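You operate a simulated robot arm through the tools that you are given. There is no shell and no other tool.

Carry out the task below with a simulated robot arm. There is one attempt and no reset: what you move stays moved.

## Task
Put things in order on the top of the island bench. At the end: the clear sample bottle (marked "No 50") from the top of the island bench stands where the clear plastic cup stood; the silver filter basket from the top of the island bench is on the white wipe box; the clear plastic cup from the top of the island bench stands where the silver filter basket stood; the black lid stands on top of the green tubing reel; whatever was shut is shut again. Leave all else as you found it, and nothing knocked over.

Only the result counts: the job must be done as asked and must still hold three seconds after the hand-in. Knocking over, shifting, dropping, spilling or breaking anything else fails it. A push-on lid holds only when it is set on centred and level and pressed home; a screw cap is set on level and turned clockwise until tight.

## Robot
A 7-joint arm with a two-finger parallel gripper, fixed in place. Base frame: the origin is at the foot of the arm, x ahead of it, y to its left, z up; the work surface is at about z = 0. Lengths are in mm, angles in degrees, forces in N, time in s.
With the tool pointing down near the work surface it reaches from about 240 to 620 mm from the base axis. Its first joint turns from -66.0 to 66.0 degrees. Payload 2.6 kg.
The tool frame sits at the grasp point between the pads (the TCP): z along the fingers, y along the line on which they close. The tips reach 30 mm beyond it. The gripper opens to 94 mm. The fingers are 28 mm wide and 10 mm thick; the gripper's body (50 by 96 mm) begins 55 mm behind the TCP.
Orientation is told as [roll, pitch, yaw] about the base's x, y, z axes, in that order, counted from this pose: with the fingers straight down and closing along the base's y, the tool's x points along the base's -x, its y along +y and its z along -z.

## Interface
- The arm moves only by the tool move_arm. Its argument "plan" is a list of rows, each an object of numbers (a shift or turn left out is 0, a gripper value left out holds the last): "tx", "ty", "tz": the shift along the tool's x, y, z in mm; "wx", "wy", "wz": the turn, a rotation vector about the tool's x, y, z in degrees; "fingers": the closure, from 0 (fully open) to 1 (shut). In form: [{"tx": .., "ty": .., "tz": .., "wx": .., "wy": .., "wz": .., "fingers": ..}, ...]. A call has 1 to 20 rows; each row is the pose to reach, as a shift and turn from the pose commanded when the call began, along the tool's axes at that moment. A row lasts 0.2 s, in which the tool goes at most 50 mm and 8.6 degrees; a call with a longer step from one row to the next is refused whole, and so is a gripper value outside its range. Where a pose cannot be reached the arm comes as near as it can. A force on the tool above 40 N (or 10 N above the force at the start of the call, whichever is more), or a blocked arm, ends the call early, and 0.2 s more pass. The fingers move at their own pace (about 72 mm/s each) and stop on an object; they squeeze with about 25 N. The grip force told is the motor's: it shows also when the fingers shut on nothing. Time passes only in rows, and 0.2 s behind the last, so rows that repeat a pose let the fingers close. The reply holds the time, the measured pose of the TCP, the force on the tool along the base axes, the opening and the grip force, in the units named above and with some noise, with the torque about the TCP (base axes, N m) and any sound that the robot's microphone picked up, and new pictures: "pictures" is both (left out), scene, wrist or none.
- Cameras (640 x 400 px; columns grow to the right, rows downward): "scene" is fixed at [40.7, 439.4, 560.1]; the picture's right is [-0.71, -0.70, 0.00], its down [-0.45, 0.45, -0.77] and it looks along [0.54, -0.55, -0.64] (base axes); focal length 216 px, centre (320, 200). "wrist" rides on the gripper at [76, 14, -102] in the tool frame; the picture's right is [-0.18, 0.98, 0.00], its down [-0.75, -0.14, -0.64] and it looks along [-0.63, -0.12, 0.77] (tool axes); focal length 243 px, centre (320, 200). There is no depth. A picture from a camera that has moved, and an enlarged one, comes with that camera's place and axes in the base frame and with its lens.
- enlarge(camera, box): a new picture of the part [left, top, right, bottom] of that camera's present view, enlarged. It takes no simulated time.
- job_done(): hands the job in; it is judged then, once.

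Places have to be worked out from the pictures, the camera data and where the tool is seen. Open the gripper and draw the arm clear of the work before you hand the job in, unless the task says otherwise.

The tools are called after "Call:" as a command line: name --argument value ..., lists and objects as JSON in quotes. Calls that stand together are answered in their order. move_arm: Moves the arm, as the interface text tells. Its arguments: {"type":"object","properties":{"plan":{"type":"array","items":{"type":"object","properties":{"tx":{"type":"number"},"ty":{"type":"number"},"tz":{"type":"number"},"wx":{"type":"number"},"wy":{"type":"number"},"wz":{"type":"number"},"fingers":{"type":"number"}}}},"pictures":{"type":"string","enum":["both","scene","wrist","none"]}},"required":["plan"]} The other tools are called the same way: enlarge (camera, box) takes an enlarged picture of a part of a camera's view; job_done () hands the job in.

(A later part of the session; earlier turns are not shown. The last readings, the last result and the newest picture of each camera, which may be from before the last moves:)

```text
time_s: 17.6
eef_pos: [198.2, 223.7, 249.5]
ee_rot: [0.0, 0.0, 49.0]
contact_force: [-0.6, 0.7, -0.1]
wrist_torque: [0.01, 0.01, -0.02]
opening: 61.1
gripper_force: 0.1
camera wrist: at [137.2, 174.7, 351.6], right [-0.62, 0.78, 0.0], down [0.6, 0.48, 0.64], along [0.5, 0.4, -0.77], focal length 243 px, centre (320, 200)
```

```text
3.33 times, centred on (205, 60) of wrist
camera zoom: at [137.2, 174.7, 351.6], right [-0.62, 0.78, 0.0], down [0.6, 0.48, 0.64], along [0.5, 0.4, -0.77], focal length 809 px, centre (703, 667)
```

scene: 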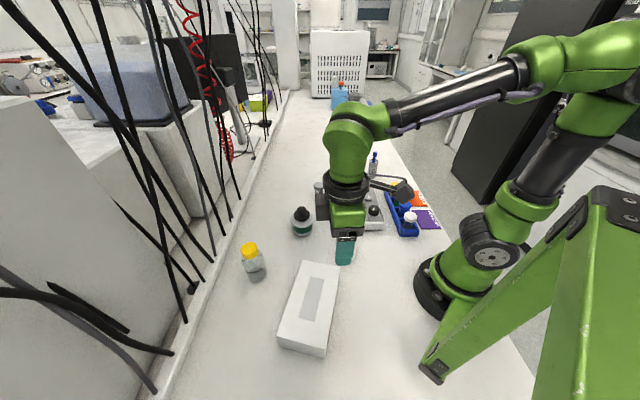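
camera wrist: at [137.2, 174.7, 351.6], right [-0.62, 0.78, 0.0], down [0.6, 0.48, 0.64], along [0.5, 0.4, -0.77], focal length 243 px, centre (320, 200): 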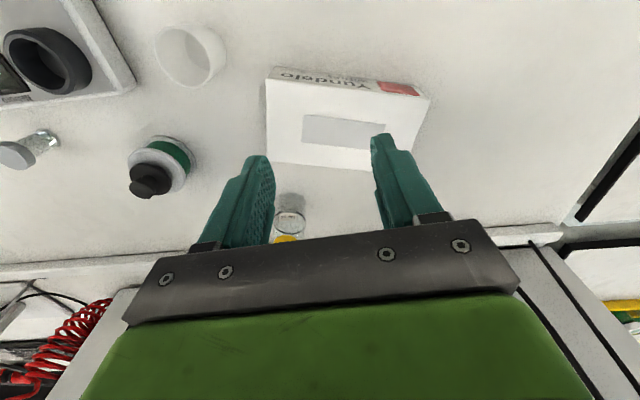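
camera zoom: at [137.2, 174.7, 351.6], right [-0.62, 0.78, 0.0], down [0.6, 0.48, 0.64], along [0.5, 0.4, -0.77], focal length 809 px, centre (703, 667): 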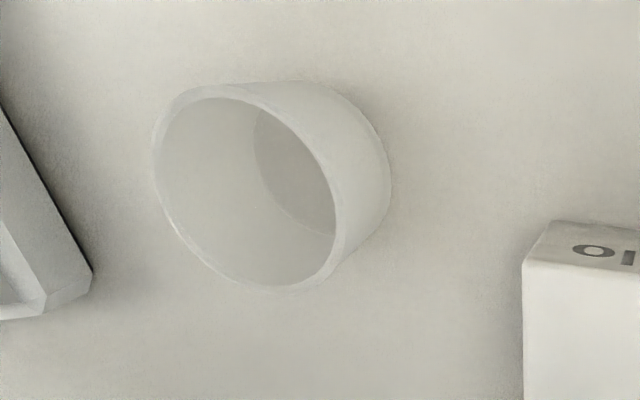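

The grey rectangle is only a thin plate, so the box centre is a good flat spot. Now I'll go to above the basket at (459,-328), by way of (380,-20), turning to yaw -50.

Call:
move_arm --plan '[{"tx": 5, "ty": -22, "wz": 5}, {"tx": 13, "ty": -60, "wz": 12}, {"tx": 23, "ty": -103, "wz": 20}, {"tx": 33, "ty": -148, "wz": 28}, {"tx": 43, "ty": -194, "wz": 36}, {"tx": 53, "ty": -240, "wz": 44}, {"tx": 61, "ty": -282, "wz": 52}, {"tx": 75, "ty": -320, "wz": 60}, {"tx": 99, "ty": -355, "wz": 68}, {"tx": 124, "ty": -391, "wz": 76}, {"tx": 149, "ty": -427, "wz": 84}, {"tx": 174, "ty": -463, "wz": 92}, {"tx": 199, "ty": -498, "wz": 99}, {"tx": 223, "ty": -530, "wz": 99}, {"tx": 240, "ty": -552, "wz": 99}, {"tx": 246.6, "ty": -561.1, "wz": 99}, {"tx": 246.6, "ty": -561.1, "wz": 99}, {"tx": 246.6, "ty": -561.1, "wz": 99}]' --pictures "both"

Call:
enlarge --camera "wrist" --box '[260, 30, 380, 190]'

Call:
enlarge --camera "scene" --box '[345, 110, 415, 190]'

```text
time_s: 21.4
eef_pos: [457.5, -328.0, 246.7]
ee_rot: [0.1, 0.0, -50.0]
contact_force: [-0.7, 0.8, -0.1]
wrist_torque: [0.04, -0.03, 0.01]
opening: 61.2
gripper_force: 0.0
camera wrist: at [419.4, -261.2, 351.4], right [0.87, 0.49, 0.0], down [0.38, -0.67, 0.64], along [0.31, -0.56, -0.77], focal length 243 px, centre (320, 200)
```

scene: 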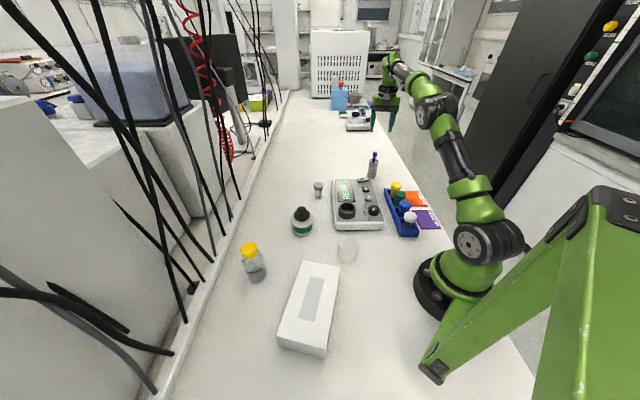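
wrist: 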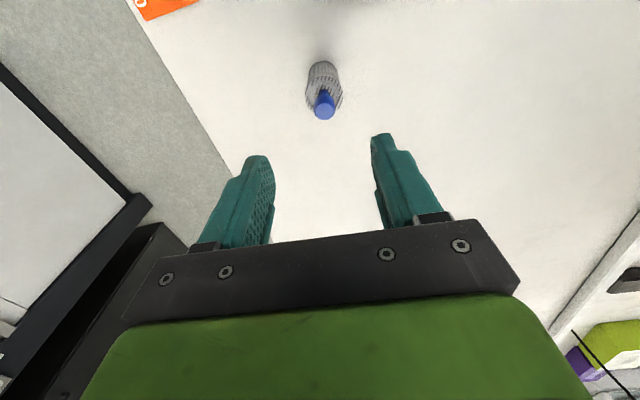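

```text
2.50 times, centred on (320, 110) of wrist
camera zoom: at [419.4, -261.2, 351.4], right [0.87, 0.49, 0.0], down [0.38, -0.67, 0.64], along [0.31, -0.56, -0.77], focal length 606 px, centre (320, 425)
```

zoom: 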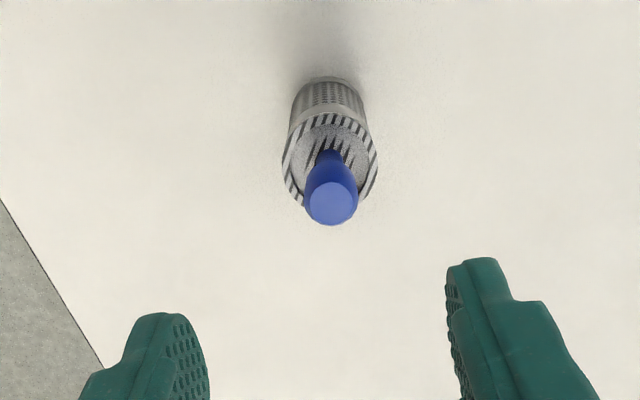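

```text
5.00 times, centred on (380, 150) of scene
camera zoom: at [40.7, 439.4, 560.1], right [-0.71, -0.7, 0.0], down [-0.45, 0.45, -0.77], along [0.54, -0.55, -0.64], focal length 1078 px, centre (20, 450)
```

zoom: 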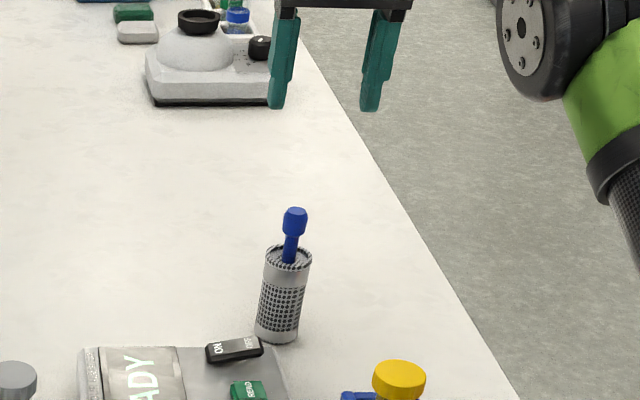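

The basket appears about 4.5 mm to tool +y of the axis. I'll correct that and come down to z≈168 to re-check before straddling it.

Call:
move_arm --plan '[{"ty": 2, "tz": 20}, {"ty": 4.4, "tz": 50}, {"ty": 4.4, "tz": 80}, {"ty": 4.4, "tz": 80}, {"ty": 4.4, "tz": 80}]' --pictures "wrist"

Call:
enlarge --camera "wrist" --box '[240, 40, 400, 200]'

Call:
enlarge --camera "scene" --box '[345, 110, 415, 190]'

```text
time_s: 22.6
eef_pos: [463.3, -326.3, 168.5]
ee_rot: [0.0, -0.1, -50.0]
contact_force: [0.5, -0.6, 0.5]
wrist_torque: [0.01, -0.02, 0.02]
opening: 61.3
gripper_force: 0.1
camera wrist: at [425.3, -259.6, 271.2], right [0.87, 0.49, 0.0], down [0.38, -0.67, 0.64], along [0.31, -0.56, -0.77], focal length 243 px, centre (320, 200)
```

wrist: 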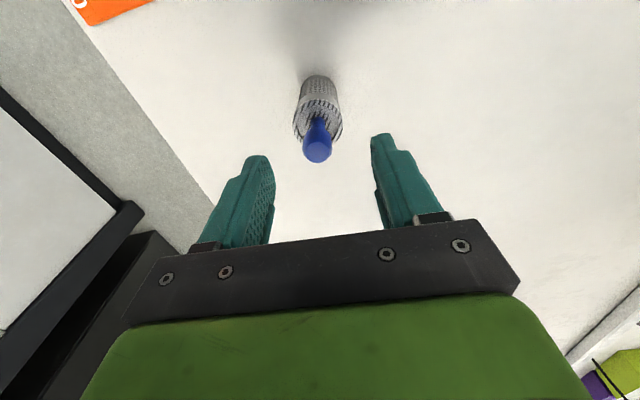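

```text
2.50 times, centred on (320, 120) of wrist
camera zoom: at [425.3, -259.6, 271.2], right [0.87, 0.49, 0.0], down [0.38, -0.67, 0.64], along [0.31, -0.56, -0.77], focal length 606 px, centre (320, 400)
```

zoom: 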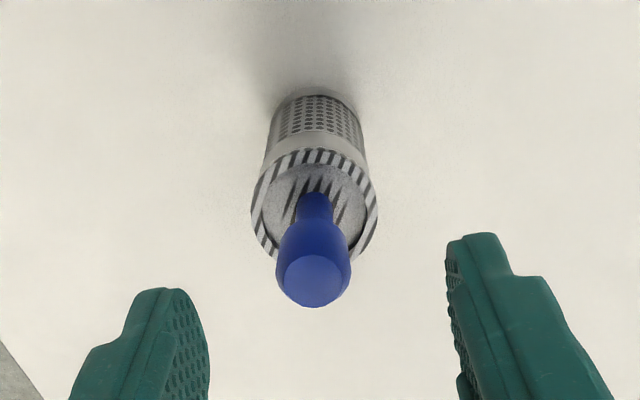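

```text
5.00 times, centred on (380, 150) of scene
camera zoom: at [40.7, 439.4, 560.1], right [-0.71, -0.7, 0.0], down [-0.45, 0.45, -0.77], along [0.54, -0.55, -0.64], focal length 1078 px, centre (20, 450)
```

zoom: 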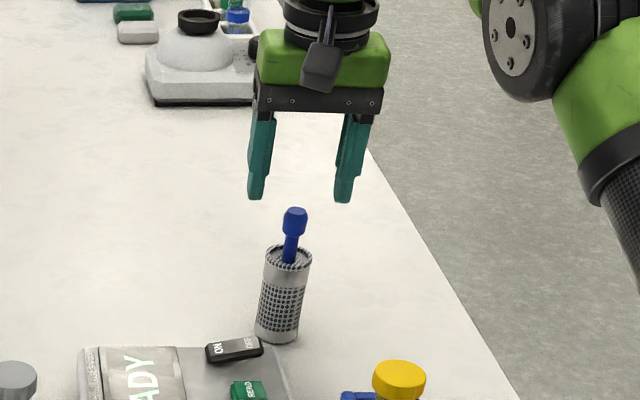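

The offset is now about -1.6 mm in tool y. I'll correct it and descend to z≈84, which puts the tips at about 54 and keeps the palm clear of the handle, and look before closing.

Call:
move_arm --plan '[{"ty": -1.6, "tz": 15}, {"ty": -1.6, "tz": 35}, {"ty": -1.6, "tz": 55}, {"ty": -1.6, "tz": 75}, {"ty": -1.6, "tz": 85}, {"ty": -1.6, "tz": 85}]' --pictures "both"

Call:
enlarge --camera "wrist" --box '[220, 80, 420, 280]'

Call:
enlarge --camera "scene" --box '[345, 110, 415, 190]'

```text
time_s: 24.0
eef_pos: [461.0, -325.9, 85.0]
ee_rot: [0.1, 0.0, -50.0]
contact_force: [-0.8, -0.2, -0.2]
wrist_torque: [-0.02, 0.01, 0.06]
opening: 61.2
gripper_force: 0.0
camera wrist: at [423.7, -259.7, 187.9], right [0.87, 0.49, 0.0], down [0.38, -0.67, 0.64], along [0.32, -0.56, -0.77], focal length 243 px, centre (320, 200)
```

scene: 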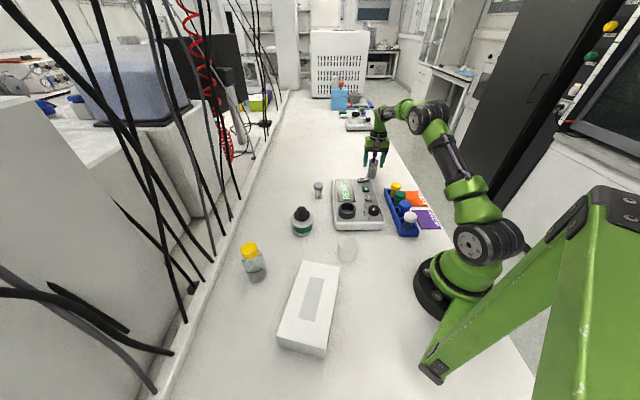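
wrist: 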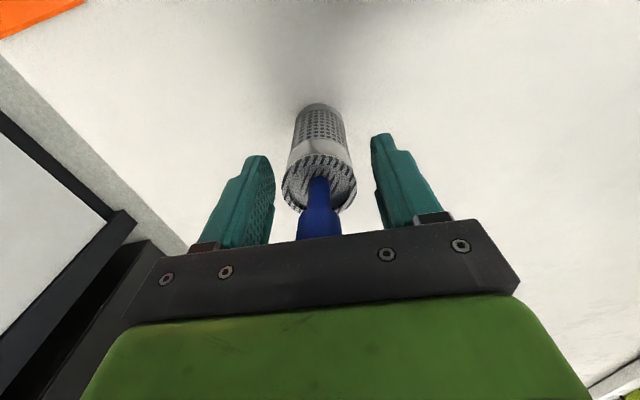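

```text
2.00 times, centred on (320, 180) of wrist
camera zoom: at [423.7, -259.7, 187.9], right [0.87, 0.49, 0.0], down [0.38, -0.67, 0.64], along [0.32, -0.56, -0.77], focal length 485 px, centre (320, 240)
```

zoom: 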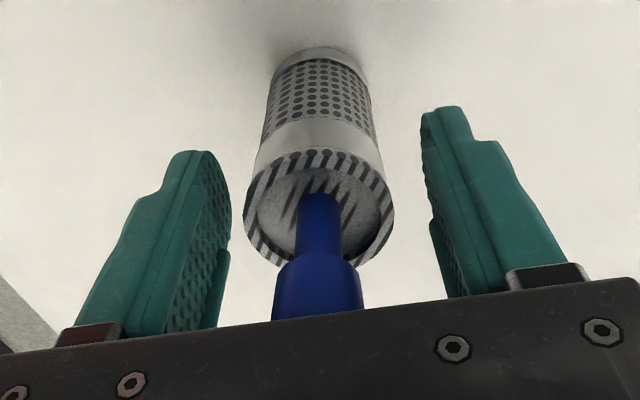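

```text
5.00 times, centred on (380, 150) of scene
camera zoom: at [40.7, 439.4, 560.1], right [-0.71, -0.7, 0.0], down [-0.45, 0.45, -0.77], along [0.54, -0.55, -0.64], focal length 1078 px, centre (20, 450)
```

zoom: 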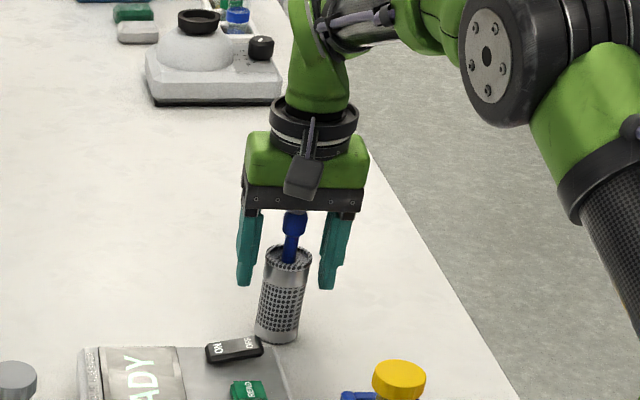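

The fingers straddle the basket body with the column centred, and the palm is clear of the handle. Closing now.

Call:
move_arm --plan '[{"fingers": 1}, {"fingers": 1}, {"fingers": 1}, {"fingers": 1}]' --pictures "both"

Call:
enlarge --camera "wrist" --box '[220, 80, 420, 280]'

Call:
enlarge --camera "scene" --box '[355, 125, 405, 185]'

```text
time_s: 25.0
eef_pos: [462.6, -326.3, 84.4]
ee_rot: [-0.1, 0.0, -50.0]
contact_force: [0.4, -0.3, -0.4]
wrist_torque: [-0.02, 0.04, 0.03]
opening: 39.9
gripper_force: 25.1
camera wrist: at [423.7, -259.8, 188.0], right [0.87, 0.49, 0.0], down [0.38, -0.67, 0.64], along [0.31, -0.56, -0.77], focal length 243 px, centre (320, 200)
```

scene: 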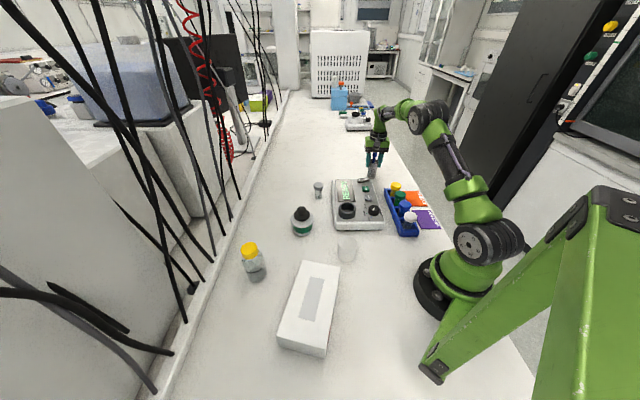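
wrist: 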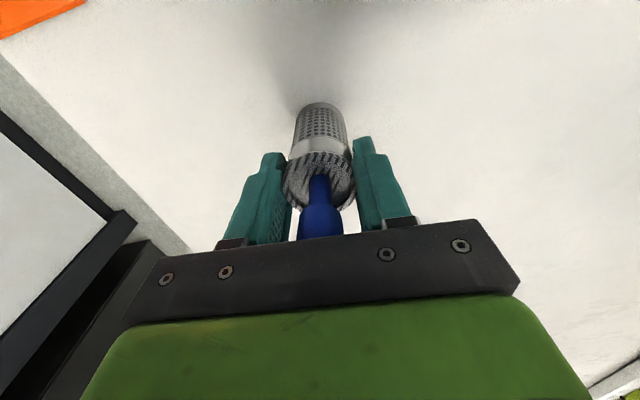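

```text
2.00 times, centred on (320, 180) of wrist
camera zoom: at [423.7, -259.8, 188.0], right [0.87, 0.49, 0.0], down [0.38, -0.67, 0.64], along [0.31, -0.56, -0.77], focal length 485 px, centre (320, 240)
```

zoom: 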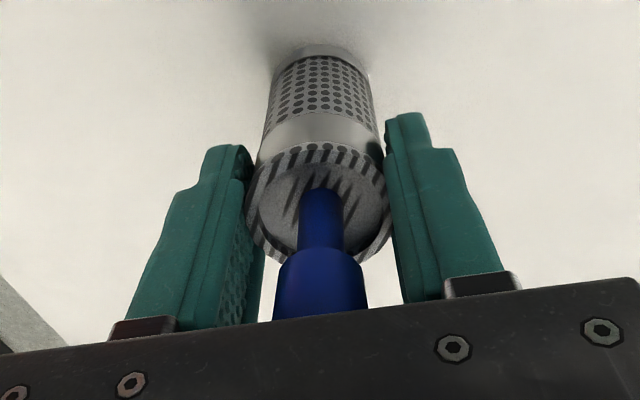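

```text
6.67 times, centred on (380, 155) of scene
camera zoom: at [40.7, 439.4, 560.1], right [-0.71, -0.7, 0.0], down [-0.45, 0.45, -0.77], along [0.54, -0.55, -0.64], focal length 1438 px, centre (-80, 500)
```

zoom: 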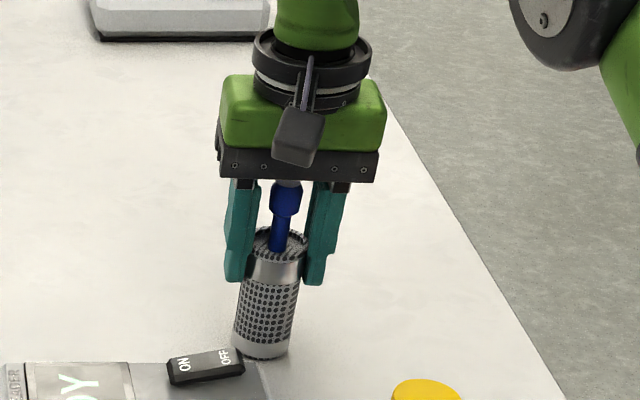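

The basket is held at 39.9 mm. I'll lift straight up and verify.

Call:
move_arm --plan '[{"tz": -4}, {"tz": -15}, {"tz": -35}, {"tz": -70}, {"tz": -110}, {"tz": -150}, {"tz": -150}]' --pictures "both"

Call:
enlarge --camera "scene" --box '[345, 80, 425, 185]'

```text
time_s: 26.6
eef_pos: [460.0, -329.1, 237.0]
ee_rot: [0.0, 0.0, -50.0]
contact_force: [-0.3, -0.2, -0.9]
wrist_torque: [0.0, 0.0, -0.01]
opening: 40.0
gripper_force: 24.7
camera wrist: at [422.5, -262.2, 340.4], right [0.87, 0.49, 0.0], down [0.38, -0.67, 0.64], along [0.31, -0.56, -0.77], focal length 243 px, centre (320, 200)
```

scene: 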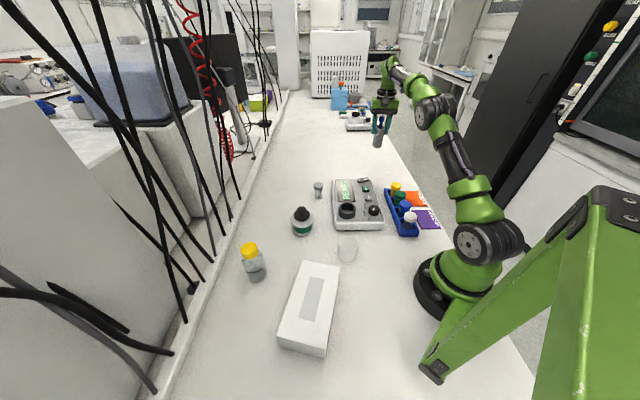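
wrist: 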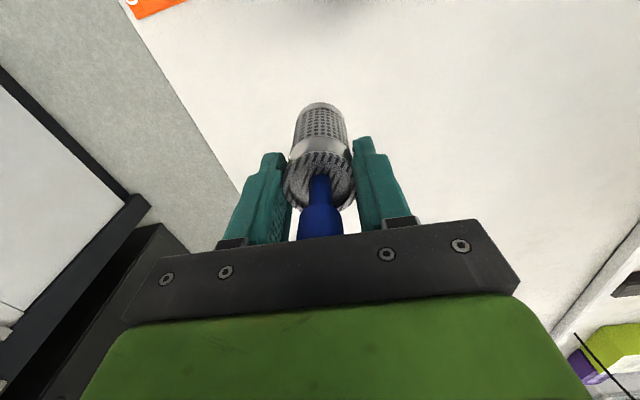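

```text
3.81 times, centred on (385, 132) of scene
camera zoom: at [40.7, 439.4, 560.1], right [-0.71, -0.7, 0.0], down [-0.45, 0.45, -0.77], along [0.54, -0.55, -0.64], focal length 822 px, centre (72, 457)
```

zoom: 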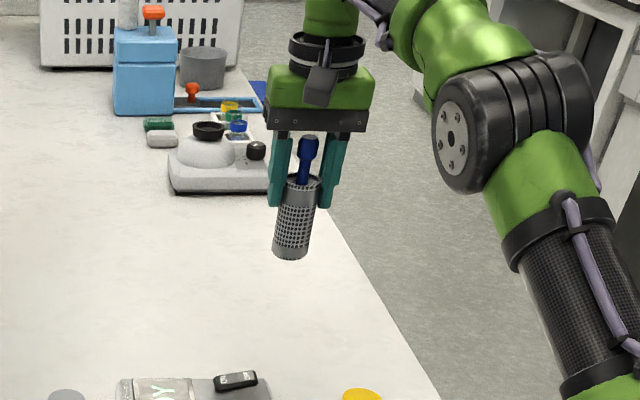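

The basket is held upright. I'll carry it with its bottom at z≈150, by way of (380,-20), to above the box centre (221,278).

Call:
move_arm --plan '[{"tx": 20, "ty": 9.4, "wz": -4}, {"tx": 52, "ty": 24.5, "wz": -10}, {"tx": 90, "ty": 42.3, "wz": -16.5}, {"tx": 130, "ty": 61.1, "wz": -23}, {"tx": 170, "ty": 79.9, "wz": -29.5}, {"tx": 210, "ty": 98.7, "wz": -36}, {"tx": 250, "ty": 117.5, "wz": -42.5}, {"tx": 286.5, "ty": 134.7, "wz": -49}, {"tx": 323.2, "ty": 142.5, "wz": -55.5}, {"tx": 359.9, "ty": 150.2, "wz": -62}, {"tx": 396.6, "ty": 158, "wz": -68.5}, {"tx": 433.3, "ty": 165.7, "wz": -75}, {"tx": 470, "ty": 173.5, "wz": -81.5}, {"tx": 506.8, "ty": 181.2, "wz": -88}, {"tx": 543.5, "ty": 189, "wz": -94}, {"tx": 580.2, "ty": 196.7, "wz": -99}, {"tx": 603, "ty": 201.5, "wz": -99}, {"tx": 617, "ty": 204.5, "wz": -99}, {"tx": 617, "ty": 204.5, "wz": -99}]' --pictures "both"

Call:
enlarge --camera "scene" --box '[240, 200, 360, 360]'

Call:
enlarge --camera "wrist" --box '[200, 0, 440, 200]'

```text
time_s: 30.6
eef_pos: [223.4, 278.4, 234.6]
ee_rot: [0.0, 0.0, 48.9]
contact_force: [0.2, 0.1, -1.0]
wrist_torque: [-0.02, -0.01, 0.02]
opening: 40.1
gripper_force: 24.8
camera wrist: at [161.9, 229.9, 337.0], right [-0.62, 0.78, 0.0], down [0.6, 0.48, 0.64], along [0.5, 0.4, -0.77], focal length 243 px, centre (320, 200)
```

scene: 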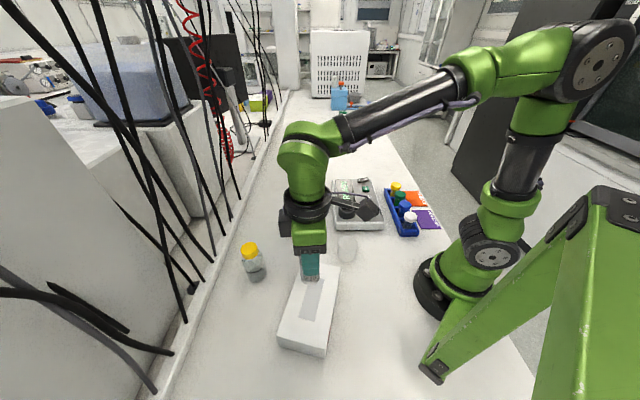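
wrist: 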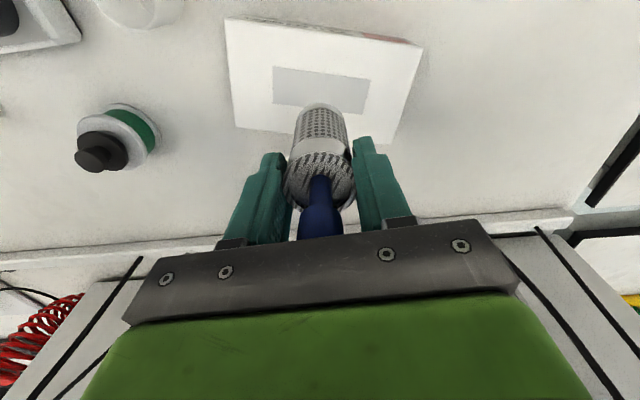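

```text
2.50 times, centred on (300, 280) of scene
camera zoom: at [40.7, 439.4, 560.1], right [-0.71, -0.7, 0.0], down [-0.45, 0.45, -0.77], along [0.54, -0.55, -0.64], focal length 539 px, centre (370, 0)
```

zoom: 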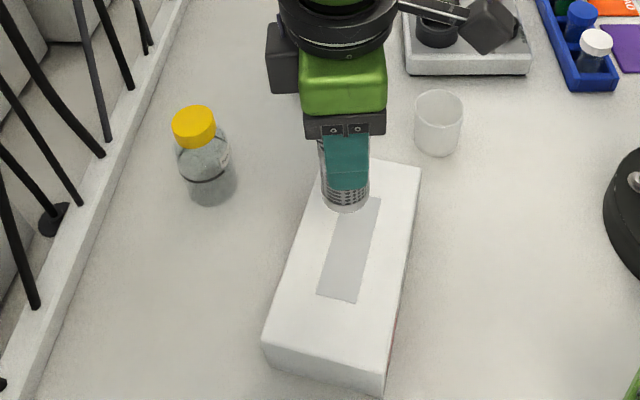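

```text
2.00 times, centred on (320, 100) of wrist
camera zoom: at [161.9, 229.9, 337.0], right [-0.62, 0.78, 0.0], down [0.6, 0.48, 0.64], along [0.5, 0.4, -0.77], focal length 485 px, centre (320, 400)
```

zoom: 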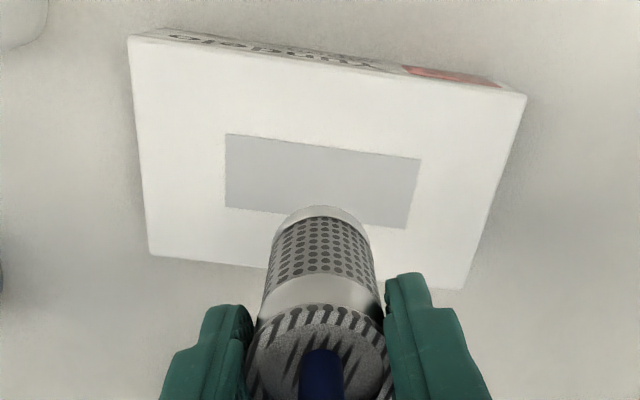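

The tool axis is right over the centre of the box top. I'll lower toward the expected contact at TCP z≈148, creeping at the end.

Call:
move_arm --plan '[{"tz": 20}, {"tz": 45}, {"tz": 65}, {"tz": 75}, {"tz": 80}, {"tz": 82.5}, {"tz": 84}, {"tz": 85.5}, {"tz": 87}, {"tz": 87}]' --pictures "both"

Call:
enlarge --camera "scene" --box '[260, 230, 350, 340]'

```text
time_s: 32.8
eef_pos: [220.6, 279.2, 148.1]
ee_rot: [0.0, -0.3, 49.0]
contact_force: [2.2, 4.0, 14.7]
wrist_torque: [0.32, -0.09, -0.02]
opening: 40.3
gripper_force: 24.8
camera wrist: at [159.9, 229.3, 251.3], right [-0.62, 0.78, 0.0], down [0.6, 0.47, 0.65], along [0.51, 0.4, -0.76], focal length 243 px, centre (320, 200)
```

scene: 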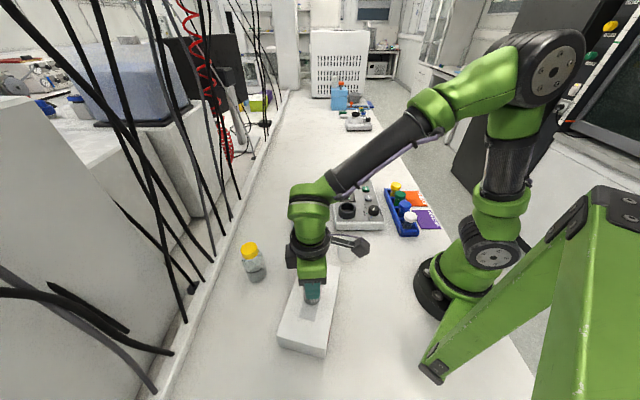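
wrist: 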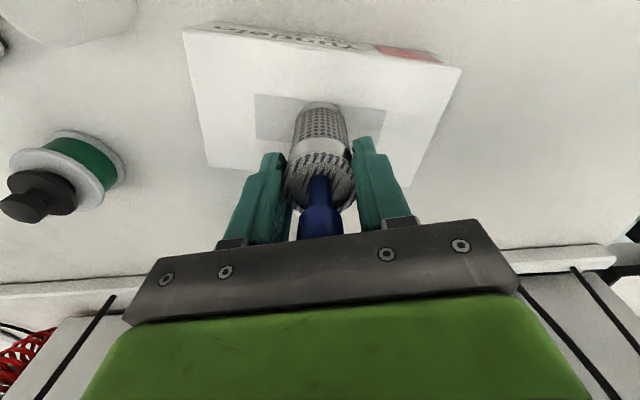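

```text
3.64 times, centred on (305, 285) of scene
camera zoom: at [40.7, 439.4, 560.2], right [-0.71, -0.7, 0.0], down [-0.45, 0.45, -0.77], along [0.54, -0.55, -0.64], focal length 784 px, centre (374, -109)
```

zoom: 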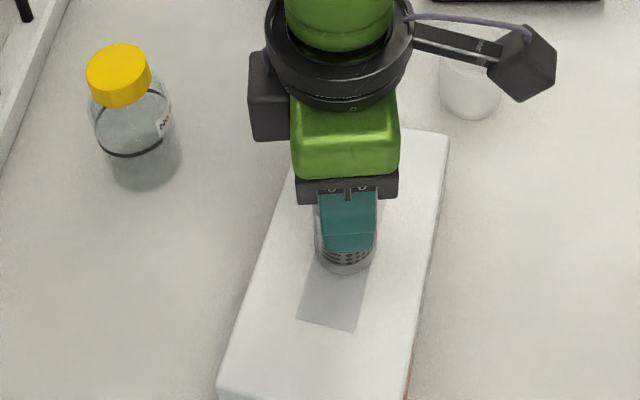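

Contact is firm at about 15 N with the basket on the box. I'll ease up 1 mm, open, check that it stands, then rise.

Call:
move_arm --plan '[{"tz": -1}, {"tz": -1, "fingers": 0.3}, {"tz": -1, "fingers": 0.3}, {"tz": -1, "fingers": 0.3}, {"tz": -10}, {"tz": -30}, {"tz": -60}, {"tz": -100}, {"tz": -100}]' --pictures "both"

Call:
enlarge --camera "wrist" --box '[200, 0, 440, 200]'

Call:
enlarge --camera "scene" --box '[240, 220, 370, 350]'

```text
time_s: 34.8
eef_pos: [220.8, 276.8, 244.8]
ee_rot: [0.0, 0.0, 49.0]
contact_force: [-0.1, 0.3, -0.2]
wrist_torque: [0.02, 0.03, 0.03]
opening: 66.0
gripper_force: 0.0
camera wrist: at [159.6, 227.4, 348.8], right [-0.62, 0.78, 0.0], down [0.6, 0.48, 0.64], along [0.5, 0.4, -0.77], focal length 243 px, centre (320, 200)
```

scene: 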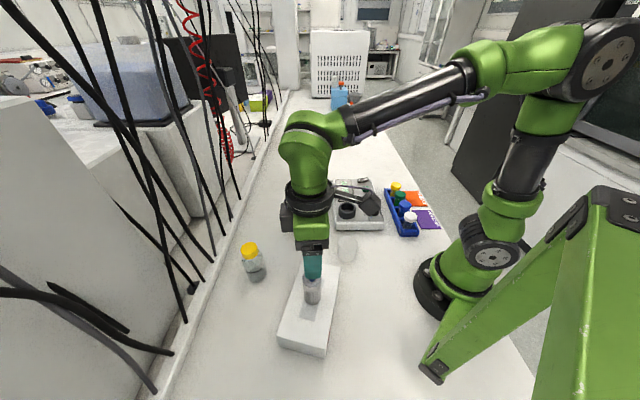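
wrist: 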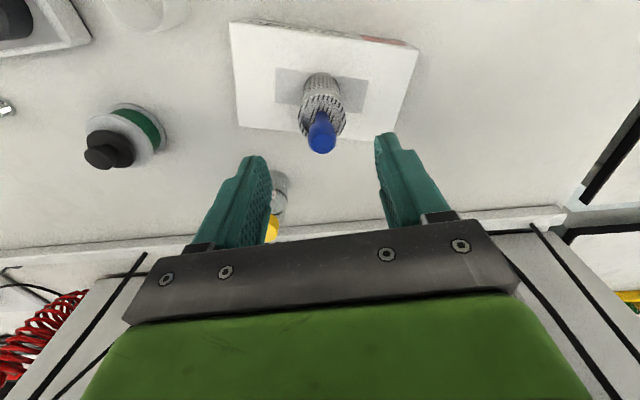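

```text
2.00 times, centred on (320, 100) of wrist
camera zoom: at [159.6, 227.4, 348.8], right [-0.62, 0.78, 0.0], down [0.6, 0.48, 0.64], along [0.5, 0.4, -0.77], focal length 485 px, centre (320, 400)
```

zoom: 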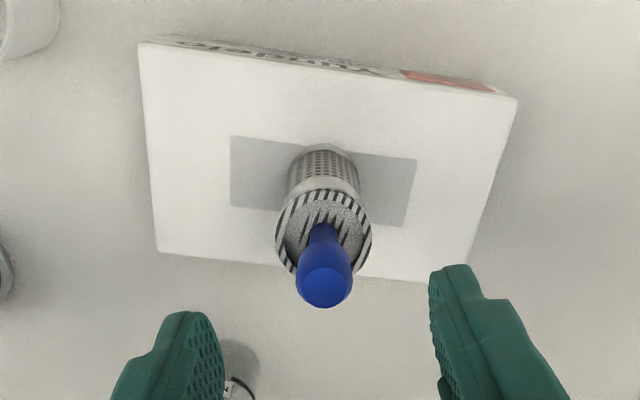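

```text
3.08 times, centred on (305, 285) of scene
camera zoom: at [40.7, 439.4, 560.1], right [-0.71, -0.7, 0.0], down [-0.45, 0.45, -0.77], along [0.54, -0.55, -0.64], focal length 664 px, centre (366, -62)
```

zoom: 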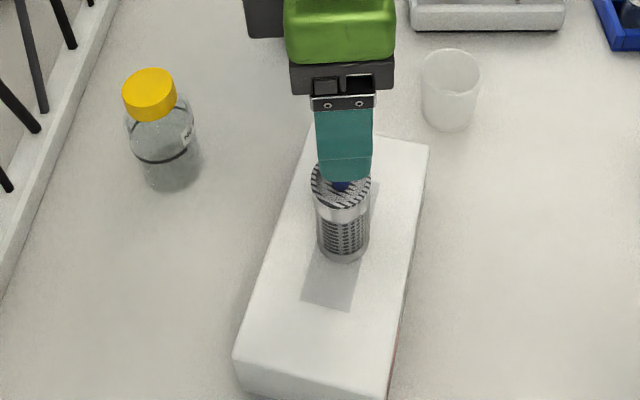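

The basket stands steady at the centre of the box. Next is the cup: I'll go above it at about (262,96) with yaw 20 and open the fingers wider.

Call:
move_arm --plan '[{"tx": 12, "ty": -17, "tz": -12, "wz": 4}, {"tx": 38, "ty": -52, "tz": -12, "wz": 11}, {"tx": 66, "ty": -90, "tz": -12, "wz": 18, "fingers": 0.1}, {"tx": 92, "ty": -125, "tz": 5, "wz": 24}, {"tx": 110.5, "ty": -150.1, "tz": 25, "wz": 29}, {"tx": 110.5, "ty": -150.1, "tz": 47, "wz": 29}, {"tx": 110.5, "ty": -150.1, "tz": 47, "wz": 29}]' --pictures "both"

Call:
enlarge --camera "wrist" --box '[240, 0, 400, 160]'

Call:
enlarge --camera "scene" --box '[280, 200, 380, 320]'

```text
time_s: 36.4
eef_pos: [261.4, 94.5, 200.3]
ee_rot: [0.0, 0.0, 19.9]
contact_force: [-0.9, -0.6, -0.5]
wrist_torque: [0.01, 0.0, 0.0]
opening: 84.3
gripper_force: 0.1
camera wrist: at [185.0, 82.0, 303.6], right [-0.16, 0.99, 0.0], down [0.76, 0.12, 0.64], along [0.63, 0.1, -0.77], focal length 243 px, centre (320, 200)
```

scene: 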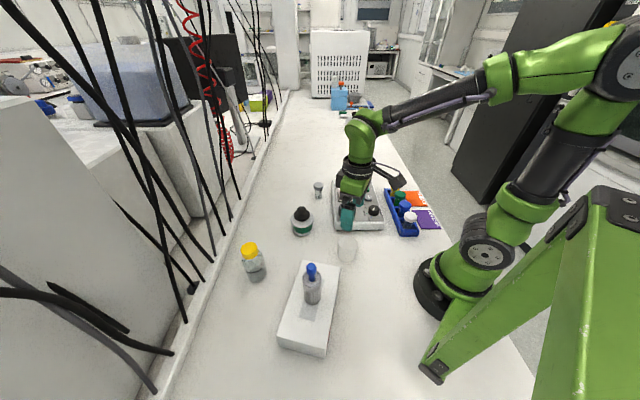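
wrist: 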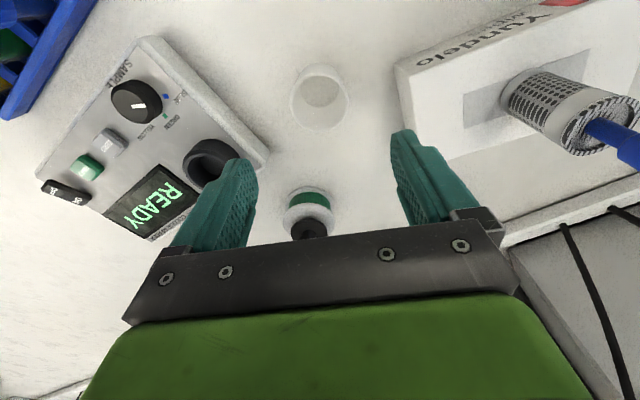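

```text
2.50 times, centred on (320, 80) of wrist
camera zoom: at [185.0, 82.0, 303.6], right [-0.16, 0.99, 0.0], down [0.76, 0.12, 0.64], along [0.63, 0.1, -0.77], focal length 606 px, centre (320, 500)
```

zoom: 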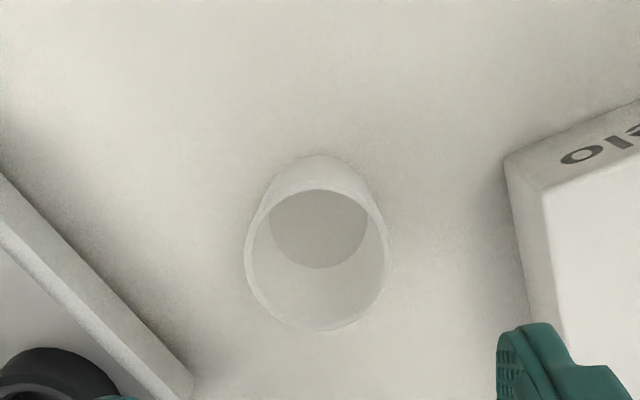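

```text
3.33 times, centred on (330, 260) of scene
camera zoom: at [40.7, 439.4, 560.1], right [-0.71, -0.7, 0.0], down [-0.45, 0.45, -0.77], along [0.54, -0.55, -0.64], focal length 719 px, centre (287, 0)
```

zoom: 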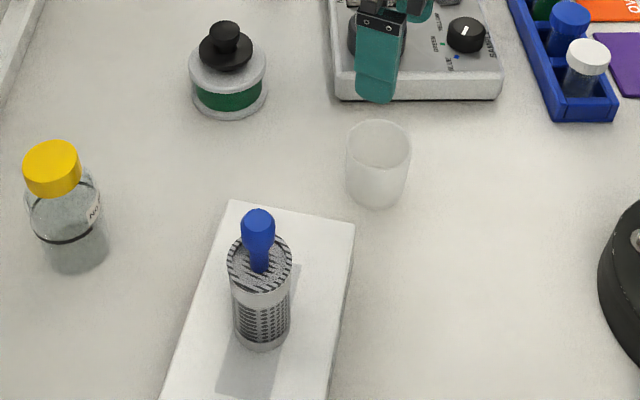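

The cup is centred on the axis to within about 1 mm: rim about 55 mm across and about 68 mm high, standing near (262.3,95.2). I'll descend around it to TCP z≈45.

Call:
move_arm --plan '[{"ty": -0.9, "tz": 25}, {"ty": -0.9, "tz": 60}, {"ty": -0.9, "tz": 95}, {"ty": -0.9, "tz": 125}, {"ty": -0.9, "tz": 145}, {"ty": -0.9, "tz": 155}, {"ty": -0.9, "tz": 155}]' --pictures "both"

Call:
enlarge --camera "wrist" --box '[200, 80, 440, 260]'

Call:
enlarge --camera "scene" --box '[300, 200, 400, 290]'

```text
time_s: 38.0
eef_pos: [262.9, 92.1, 45.9]
ee_rot: [0.1, 0.0, 20.0]
contact_force: [0.1, 0.3, -0.3]
wrist_torque: [-0.01, 0.01, -0.03]
opening: 84.7
gripper_force: 0.0
camera wrist: at [185.8, 79.1, 148.7], right [-0.16, 0.99, 0.0], down [0.76, 0.12, 0.64], along [0.63, 0.1, -0.77], focal length 243 px, centre (320, 200)
```

scene: 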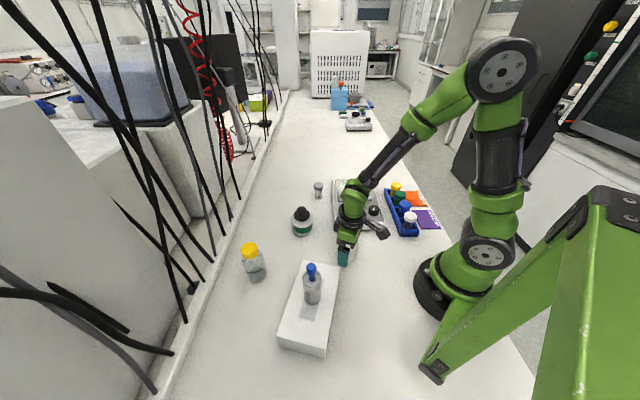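
wrist: 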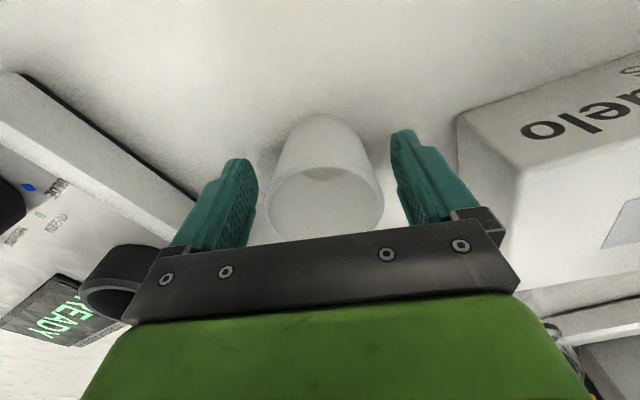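

```text
2.22 times, centred on (320, 170) of wrist
camera zoom: at [185.8, 79.1, 148.7], right [-0.16, 0.99, 0.0], down [0.76, 0.12, 0.64], along [0.63, 0.1, -0.77], focal length 539 px, centre (320, 267)
```

zoom: 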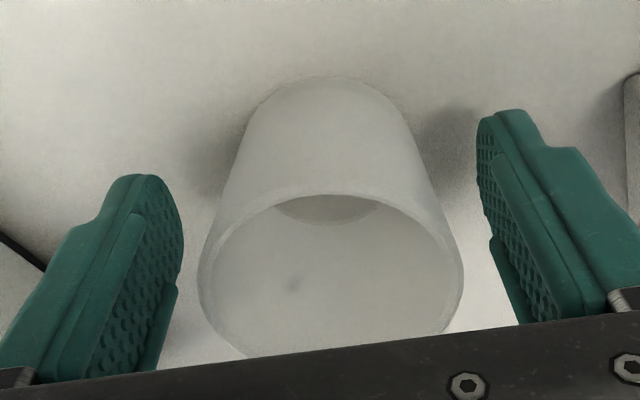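

```text
4.44 times, centred on (350, 245) of scene
camera zoom: at [40.7, 439.4, 560.1], right [-0.71, -0.7, 0.0], down [-0.45, 0.45, -0.77], along [0.54, -0.55, -0.64], focal length 958 px, centre (187, 0)
```

zoom: 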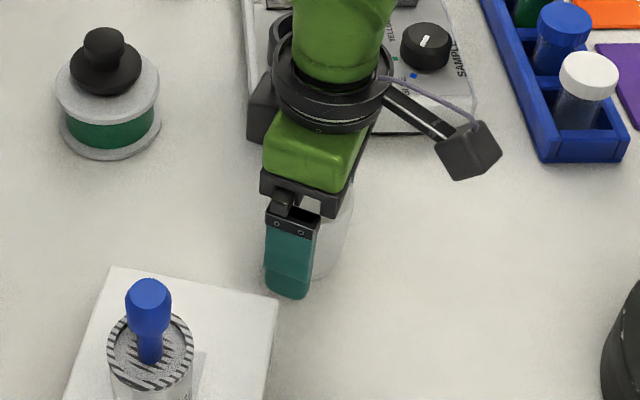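

The cup sits about 2 mm toward tool +y, which matches the measured pose. I'll shift by that and close on it.

Call:
move_arm --plan '[{"ty": 2.2}, {"ty": 2.2}, {"ty": 2.2, "fingers": 1}, {"ty": 2.2, "fingers": 1}, {"ty": 2.2, "fingers": 1}, {"ty": 2.2, "fingers": 1}]' --pictures "both"

Call:
enlarge --camera "wrist" --box '[200, 80, 440, 260]'

```text
time_s: 39.4
eef_pos: [261.4, 94.5, 45.1]
ee_rot: [0.0, 0.0, 20.0]
contact_force: [-0.7, 0.1, 0.9]
wrist_torque: [0.0, 0.04, 0.0]
opening: 57.3
gripper_force: 24.9
camera wrist: at [184.1, 81.2, 148.9], right [-0.16, 0.99, 0.0], down [0.76, 0.12, 0.64], along [0.63, 0.1, -0.77], focal length 243 px, centre (320, 200)
```

scene: 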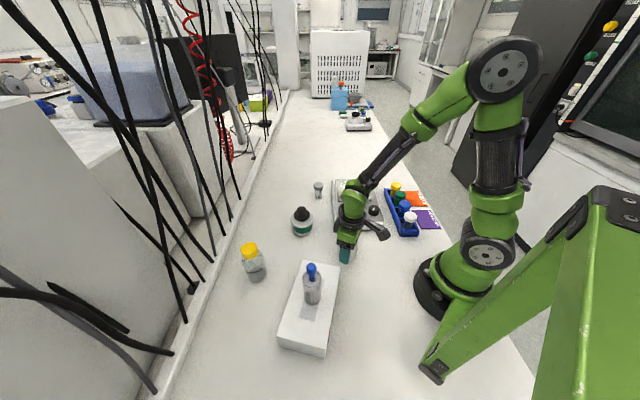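
wrist: 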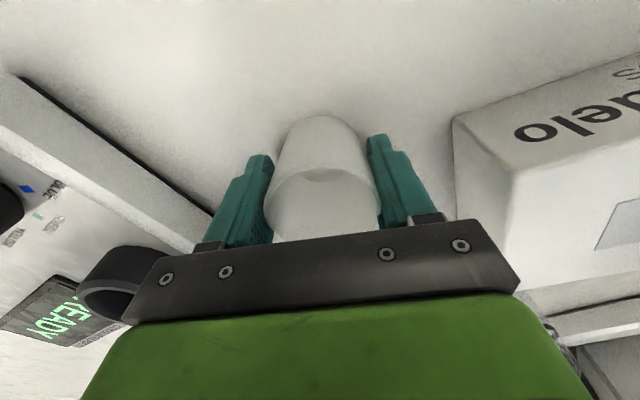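

```text
2.22 times, centred on (320, 170) of wrist
camera zoom: at [184.1, 81.2, 148.9], right [-0.16, 0.99, 0.0], down [0.76, 0.12, 0.64], along [0.63, 0.1, -0.77], focal length 539 px, centre (320, 267)
```

zoom: 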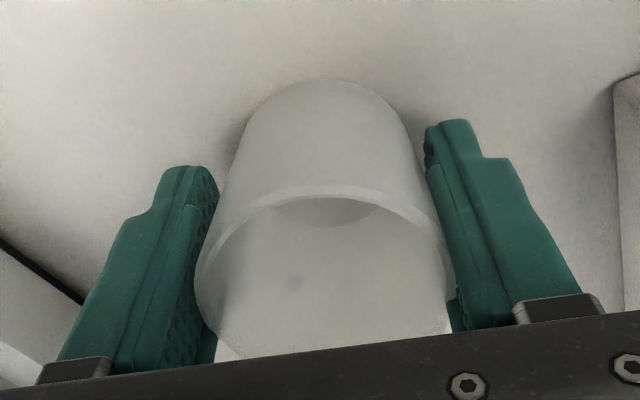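

The grip is at 57.3 mm with full force. I'll lift gently and check that the cup hangs level.

Call:
move_arm --plan '[{"tz": -3}, {"tz": -10}, {"tz": -25}, {"tz": -55}, {"tz": -95}, {"tz": -140}, {"tz": -175}, {"tz": -175}]' --pictures "both"

Call:
enlarge --camera "wrist" --box '[200, 80, 440, 260]'

Call:
enlarge --camera "scene" --box '[290, 130, 420, 280]'

```text
time_s: 41.2
eef_pos: [261.5, 95.0, 220.0]
ee_rot: [0.0, 0.0, 20.0]
contact_force: [-0.1, 0.2, 0.1]
wrist_torque: [0.0, -0.01, 0.0]
opening: 57.3
gripper_force: 25.1
camera wrist: at [184.7, 81.9, 323.2], right [-0.16, 0.99, 0.0], down [0.76, 0.12, 0.64], along [0.63, 0.1, -0.77], focal length 243 px, centre (320, 200)
```

scene: 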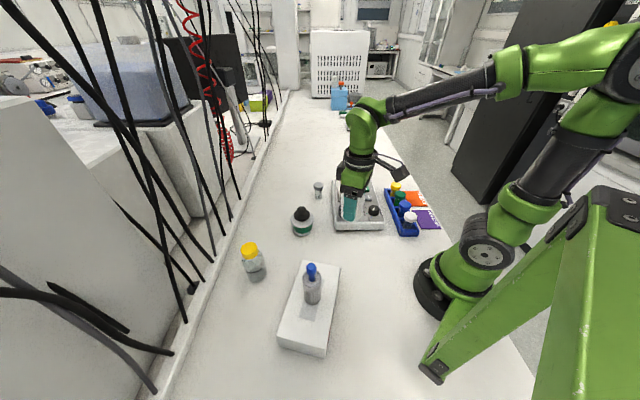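
wrist: 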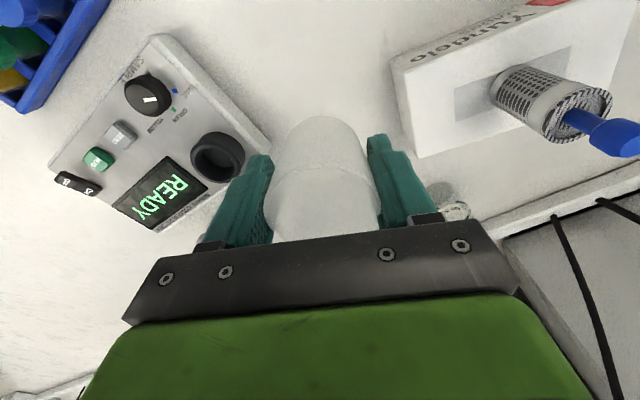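

```text
2.22 times, centred on (320, 170) of wrist
camera zoom: at [184.7, 81.9, 323.2], right [-0.16, 0.99, 0.0], down [0.76, 0.12, 0.64], along [0.63, 0.1, -0.77], focal length 539 px, centre (320, 267)
```

zoom: 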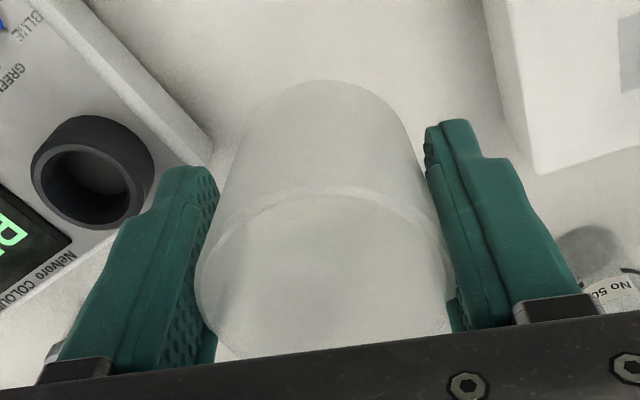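

```text
2.67 times, centred on (355, 205) of scene
camera zoom: at [40.7, 439.4, 560.1], right [-0.71, -0.7, 0.0], down [-0.45, 0.45, -0.77], along [0.54, -0.55, -0.64], focal length 575 px, centre (227, 187)
```

zoom: 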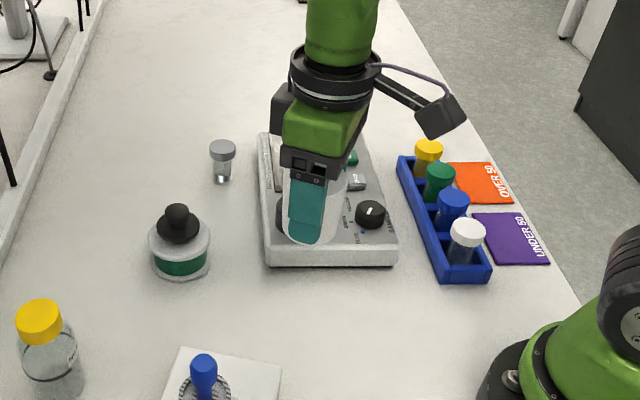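

The cup hangs level, unchanged in the grip. I'll carry it at height to above the basket's old place, (461.3,-326.5), which projects to the original basket base pixel in the scene view. I'll turn to yaw -50 on the way.

Call:
move_arm --plan '[{"tx": -6, "ty": -20, "wz": 4}, {"tx": -16, "ty": -55, "wz": 10}, {"tx": -26, "ty": -92, "wz": 16}, {"tx": -37, "ty": -130, "wz": 22}, {"tx": -48, "ty": -170, "wz": 28}, {"tx": -60.2, "ty": -210.5, "wz": 34}, {"tx": -57.7, "ty": -247, "wz": 40}, {"tx": -55.3, "ty": -283, "wz": 46}, {"tx": -52.8, "ty": -320, "wz": 52}, {"tx": -50.4, "ty": -356, "wz": 58}, {"tx": -47.9, "ty": -393, "wz": 64}, {"tx": -45.4, "ty": -429, "wz": 70}, {"tx": -43.5, "ty": -455, "wz": 70}, {"tx": -42.9, "ty": -466.6, "wz": 70}, {"tx": -42.9, "ty": -466.6, "wz": 70}, {"tx": -42.9, "ty": -466.6, "wz": 70}]' --pictures "both"

Call:
enlarge --camera "scene" --box '[345, 90, 425, 190]'

```text
time_s: 44.6
eef_pos: [461.3, -326.6, 220.6]
ee_rot: [-0.1, 0.0, -50.0]
contact_force: [0.0, -0.2, -0.2]
wrist_torque: [0.0, 0.01, 0.02]
opening: 56.7
gripper_force: 24.7
camera wrist: at [422.5, -259.7, 323.8], right [0.87, 0.49, 0.0], down [0.38, -0.67, 0.64], along [0.31, -0.56, -0.77], focal length 243 px, centre (320, 200)
```

scene: 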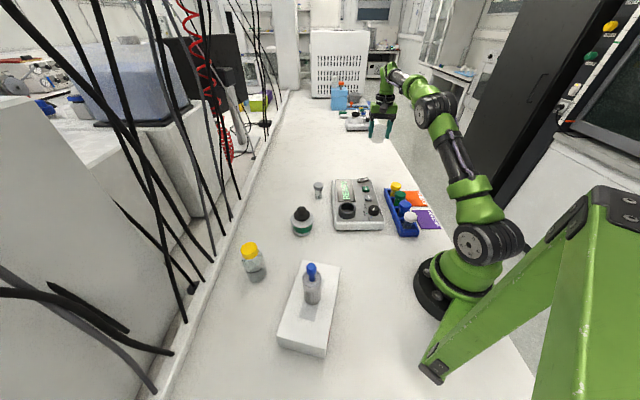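
wrist: 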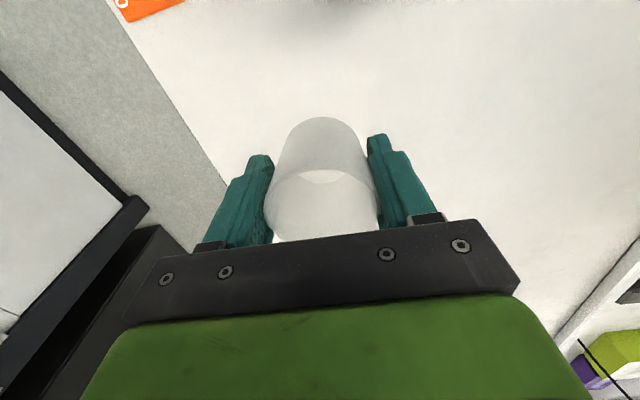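

```text
4.00 times, centred on (385, 140) of scene
camera zoom: at [40.7, 439.4, 560.1], right [-0.71, -0.7, 0.0], down [-0.45, 0.45, -0.77], along [0.54, -0.55, -0.64], focal length 862 px, centre (60, 440)
```

zoom: 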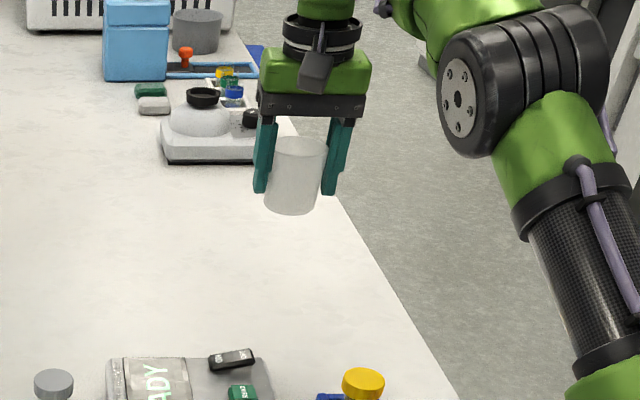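

I'm directly over the spot. I'll lower to first contact, which should be at TCP z≈45.

Call:
move_arm --plan '[{"tz": 25}, {"tz": 65}, {"tz": 105}, {"tz": 140}, {"tz": 160}, {"tz": 168}, {"tz": 171}, {"tz": 173}, {"tz": 174.5}, {"tz": 174.5}]' --pictures "both"

Call:
enlarge --camera "scene" --box '[345, 130, 405, 190]'

```text
time_s: 46.8
eef_pos: [461.1, -328.9, 45.5]
ee_rot: [0.0, -0.1, -50.1]
contact_force: [0.1, 0.6, -0.4]
wrist_torque: [-0.02, 0.03, 0.08]
opening: 56.9
gripper_force: 25.5
camera wrist: at [422.9, -261.3, 148.9], right [0.87, 0.49, 0.0], down [0.38, -0.67, 0.64], along [0.31, -0.56, -0.77], focal length 243 px, centre (320, 200)
```

scene: 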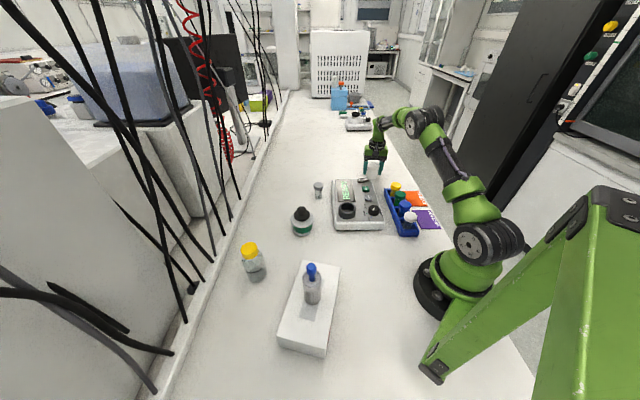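
wrist: 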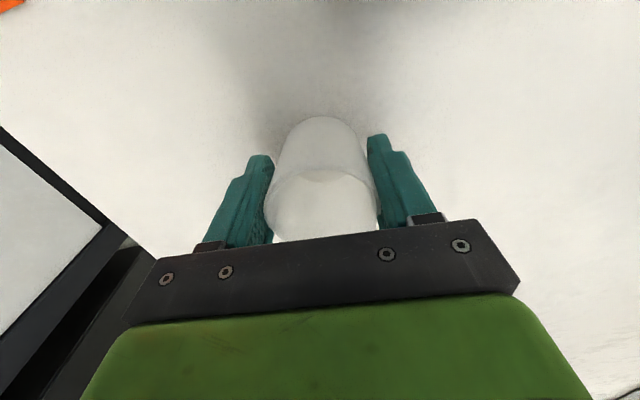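

```text
6.67 times, centred on (375, 160) of scene
camera zoom: at [40.7, 439.4, 560.1], right [-0.71, -0.7, 0.0], down [-0.45, 0.45, -0.77], along [0.54, -0.55, -0.64], focal length 1438 px, centre (-47, 467)
```

zoom: 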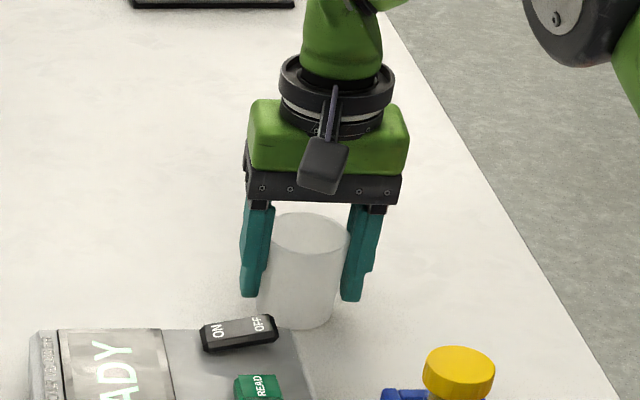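

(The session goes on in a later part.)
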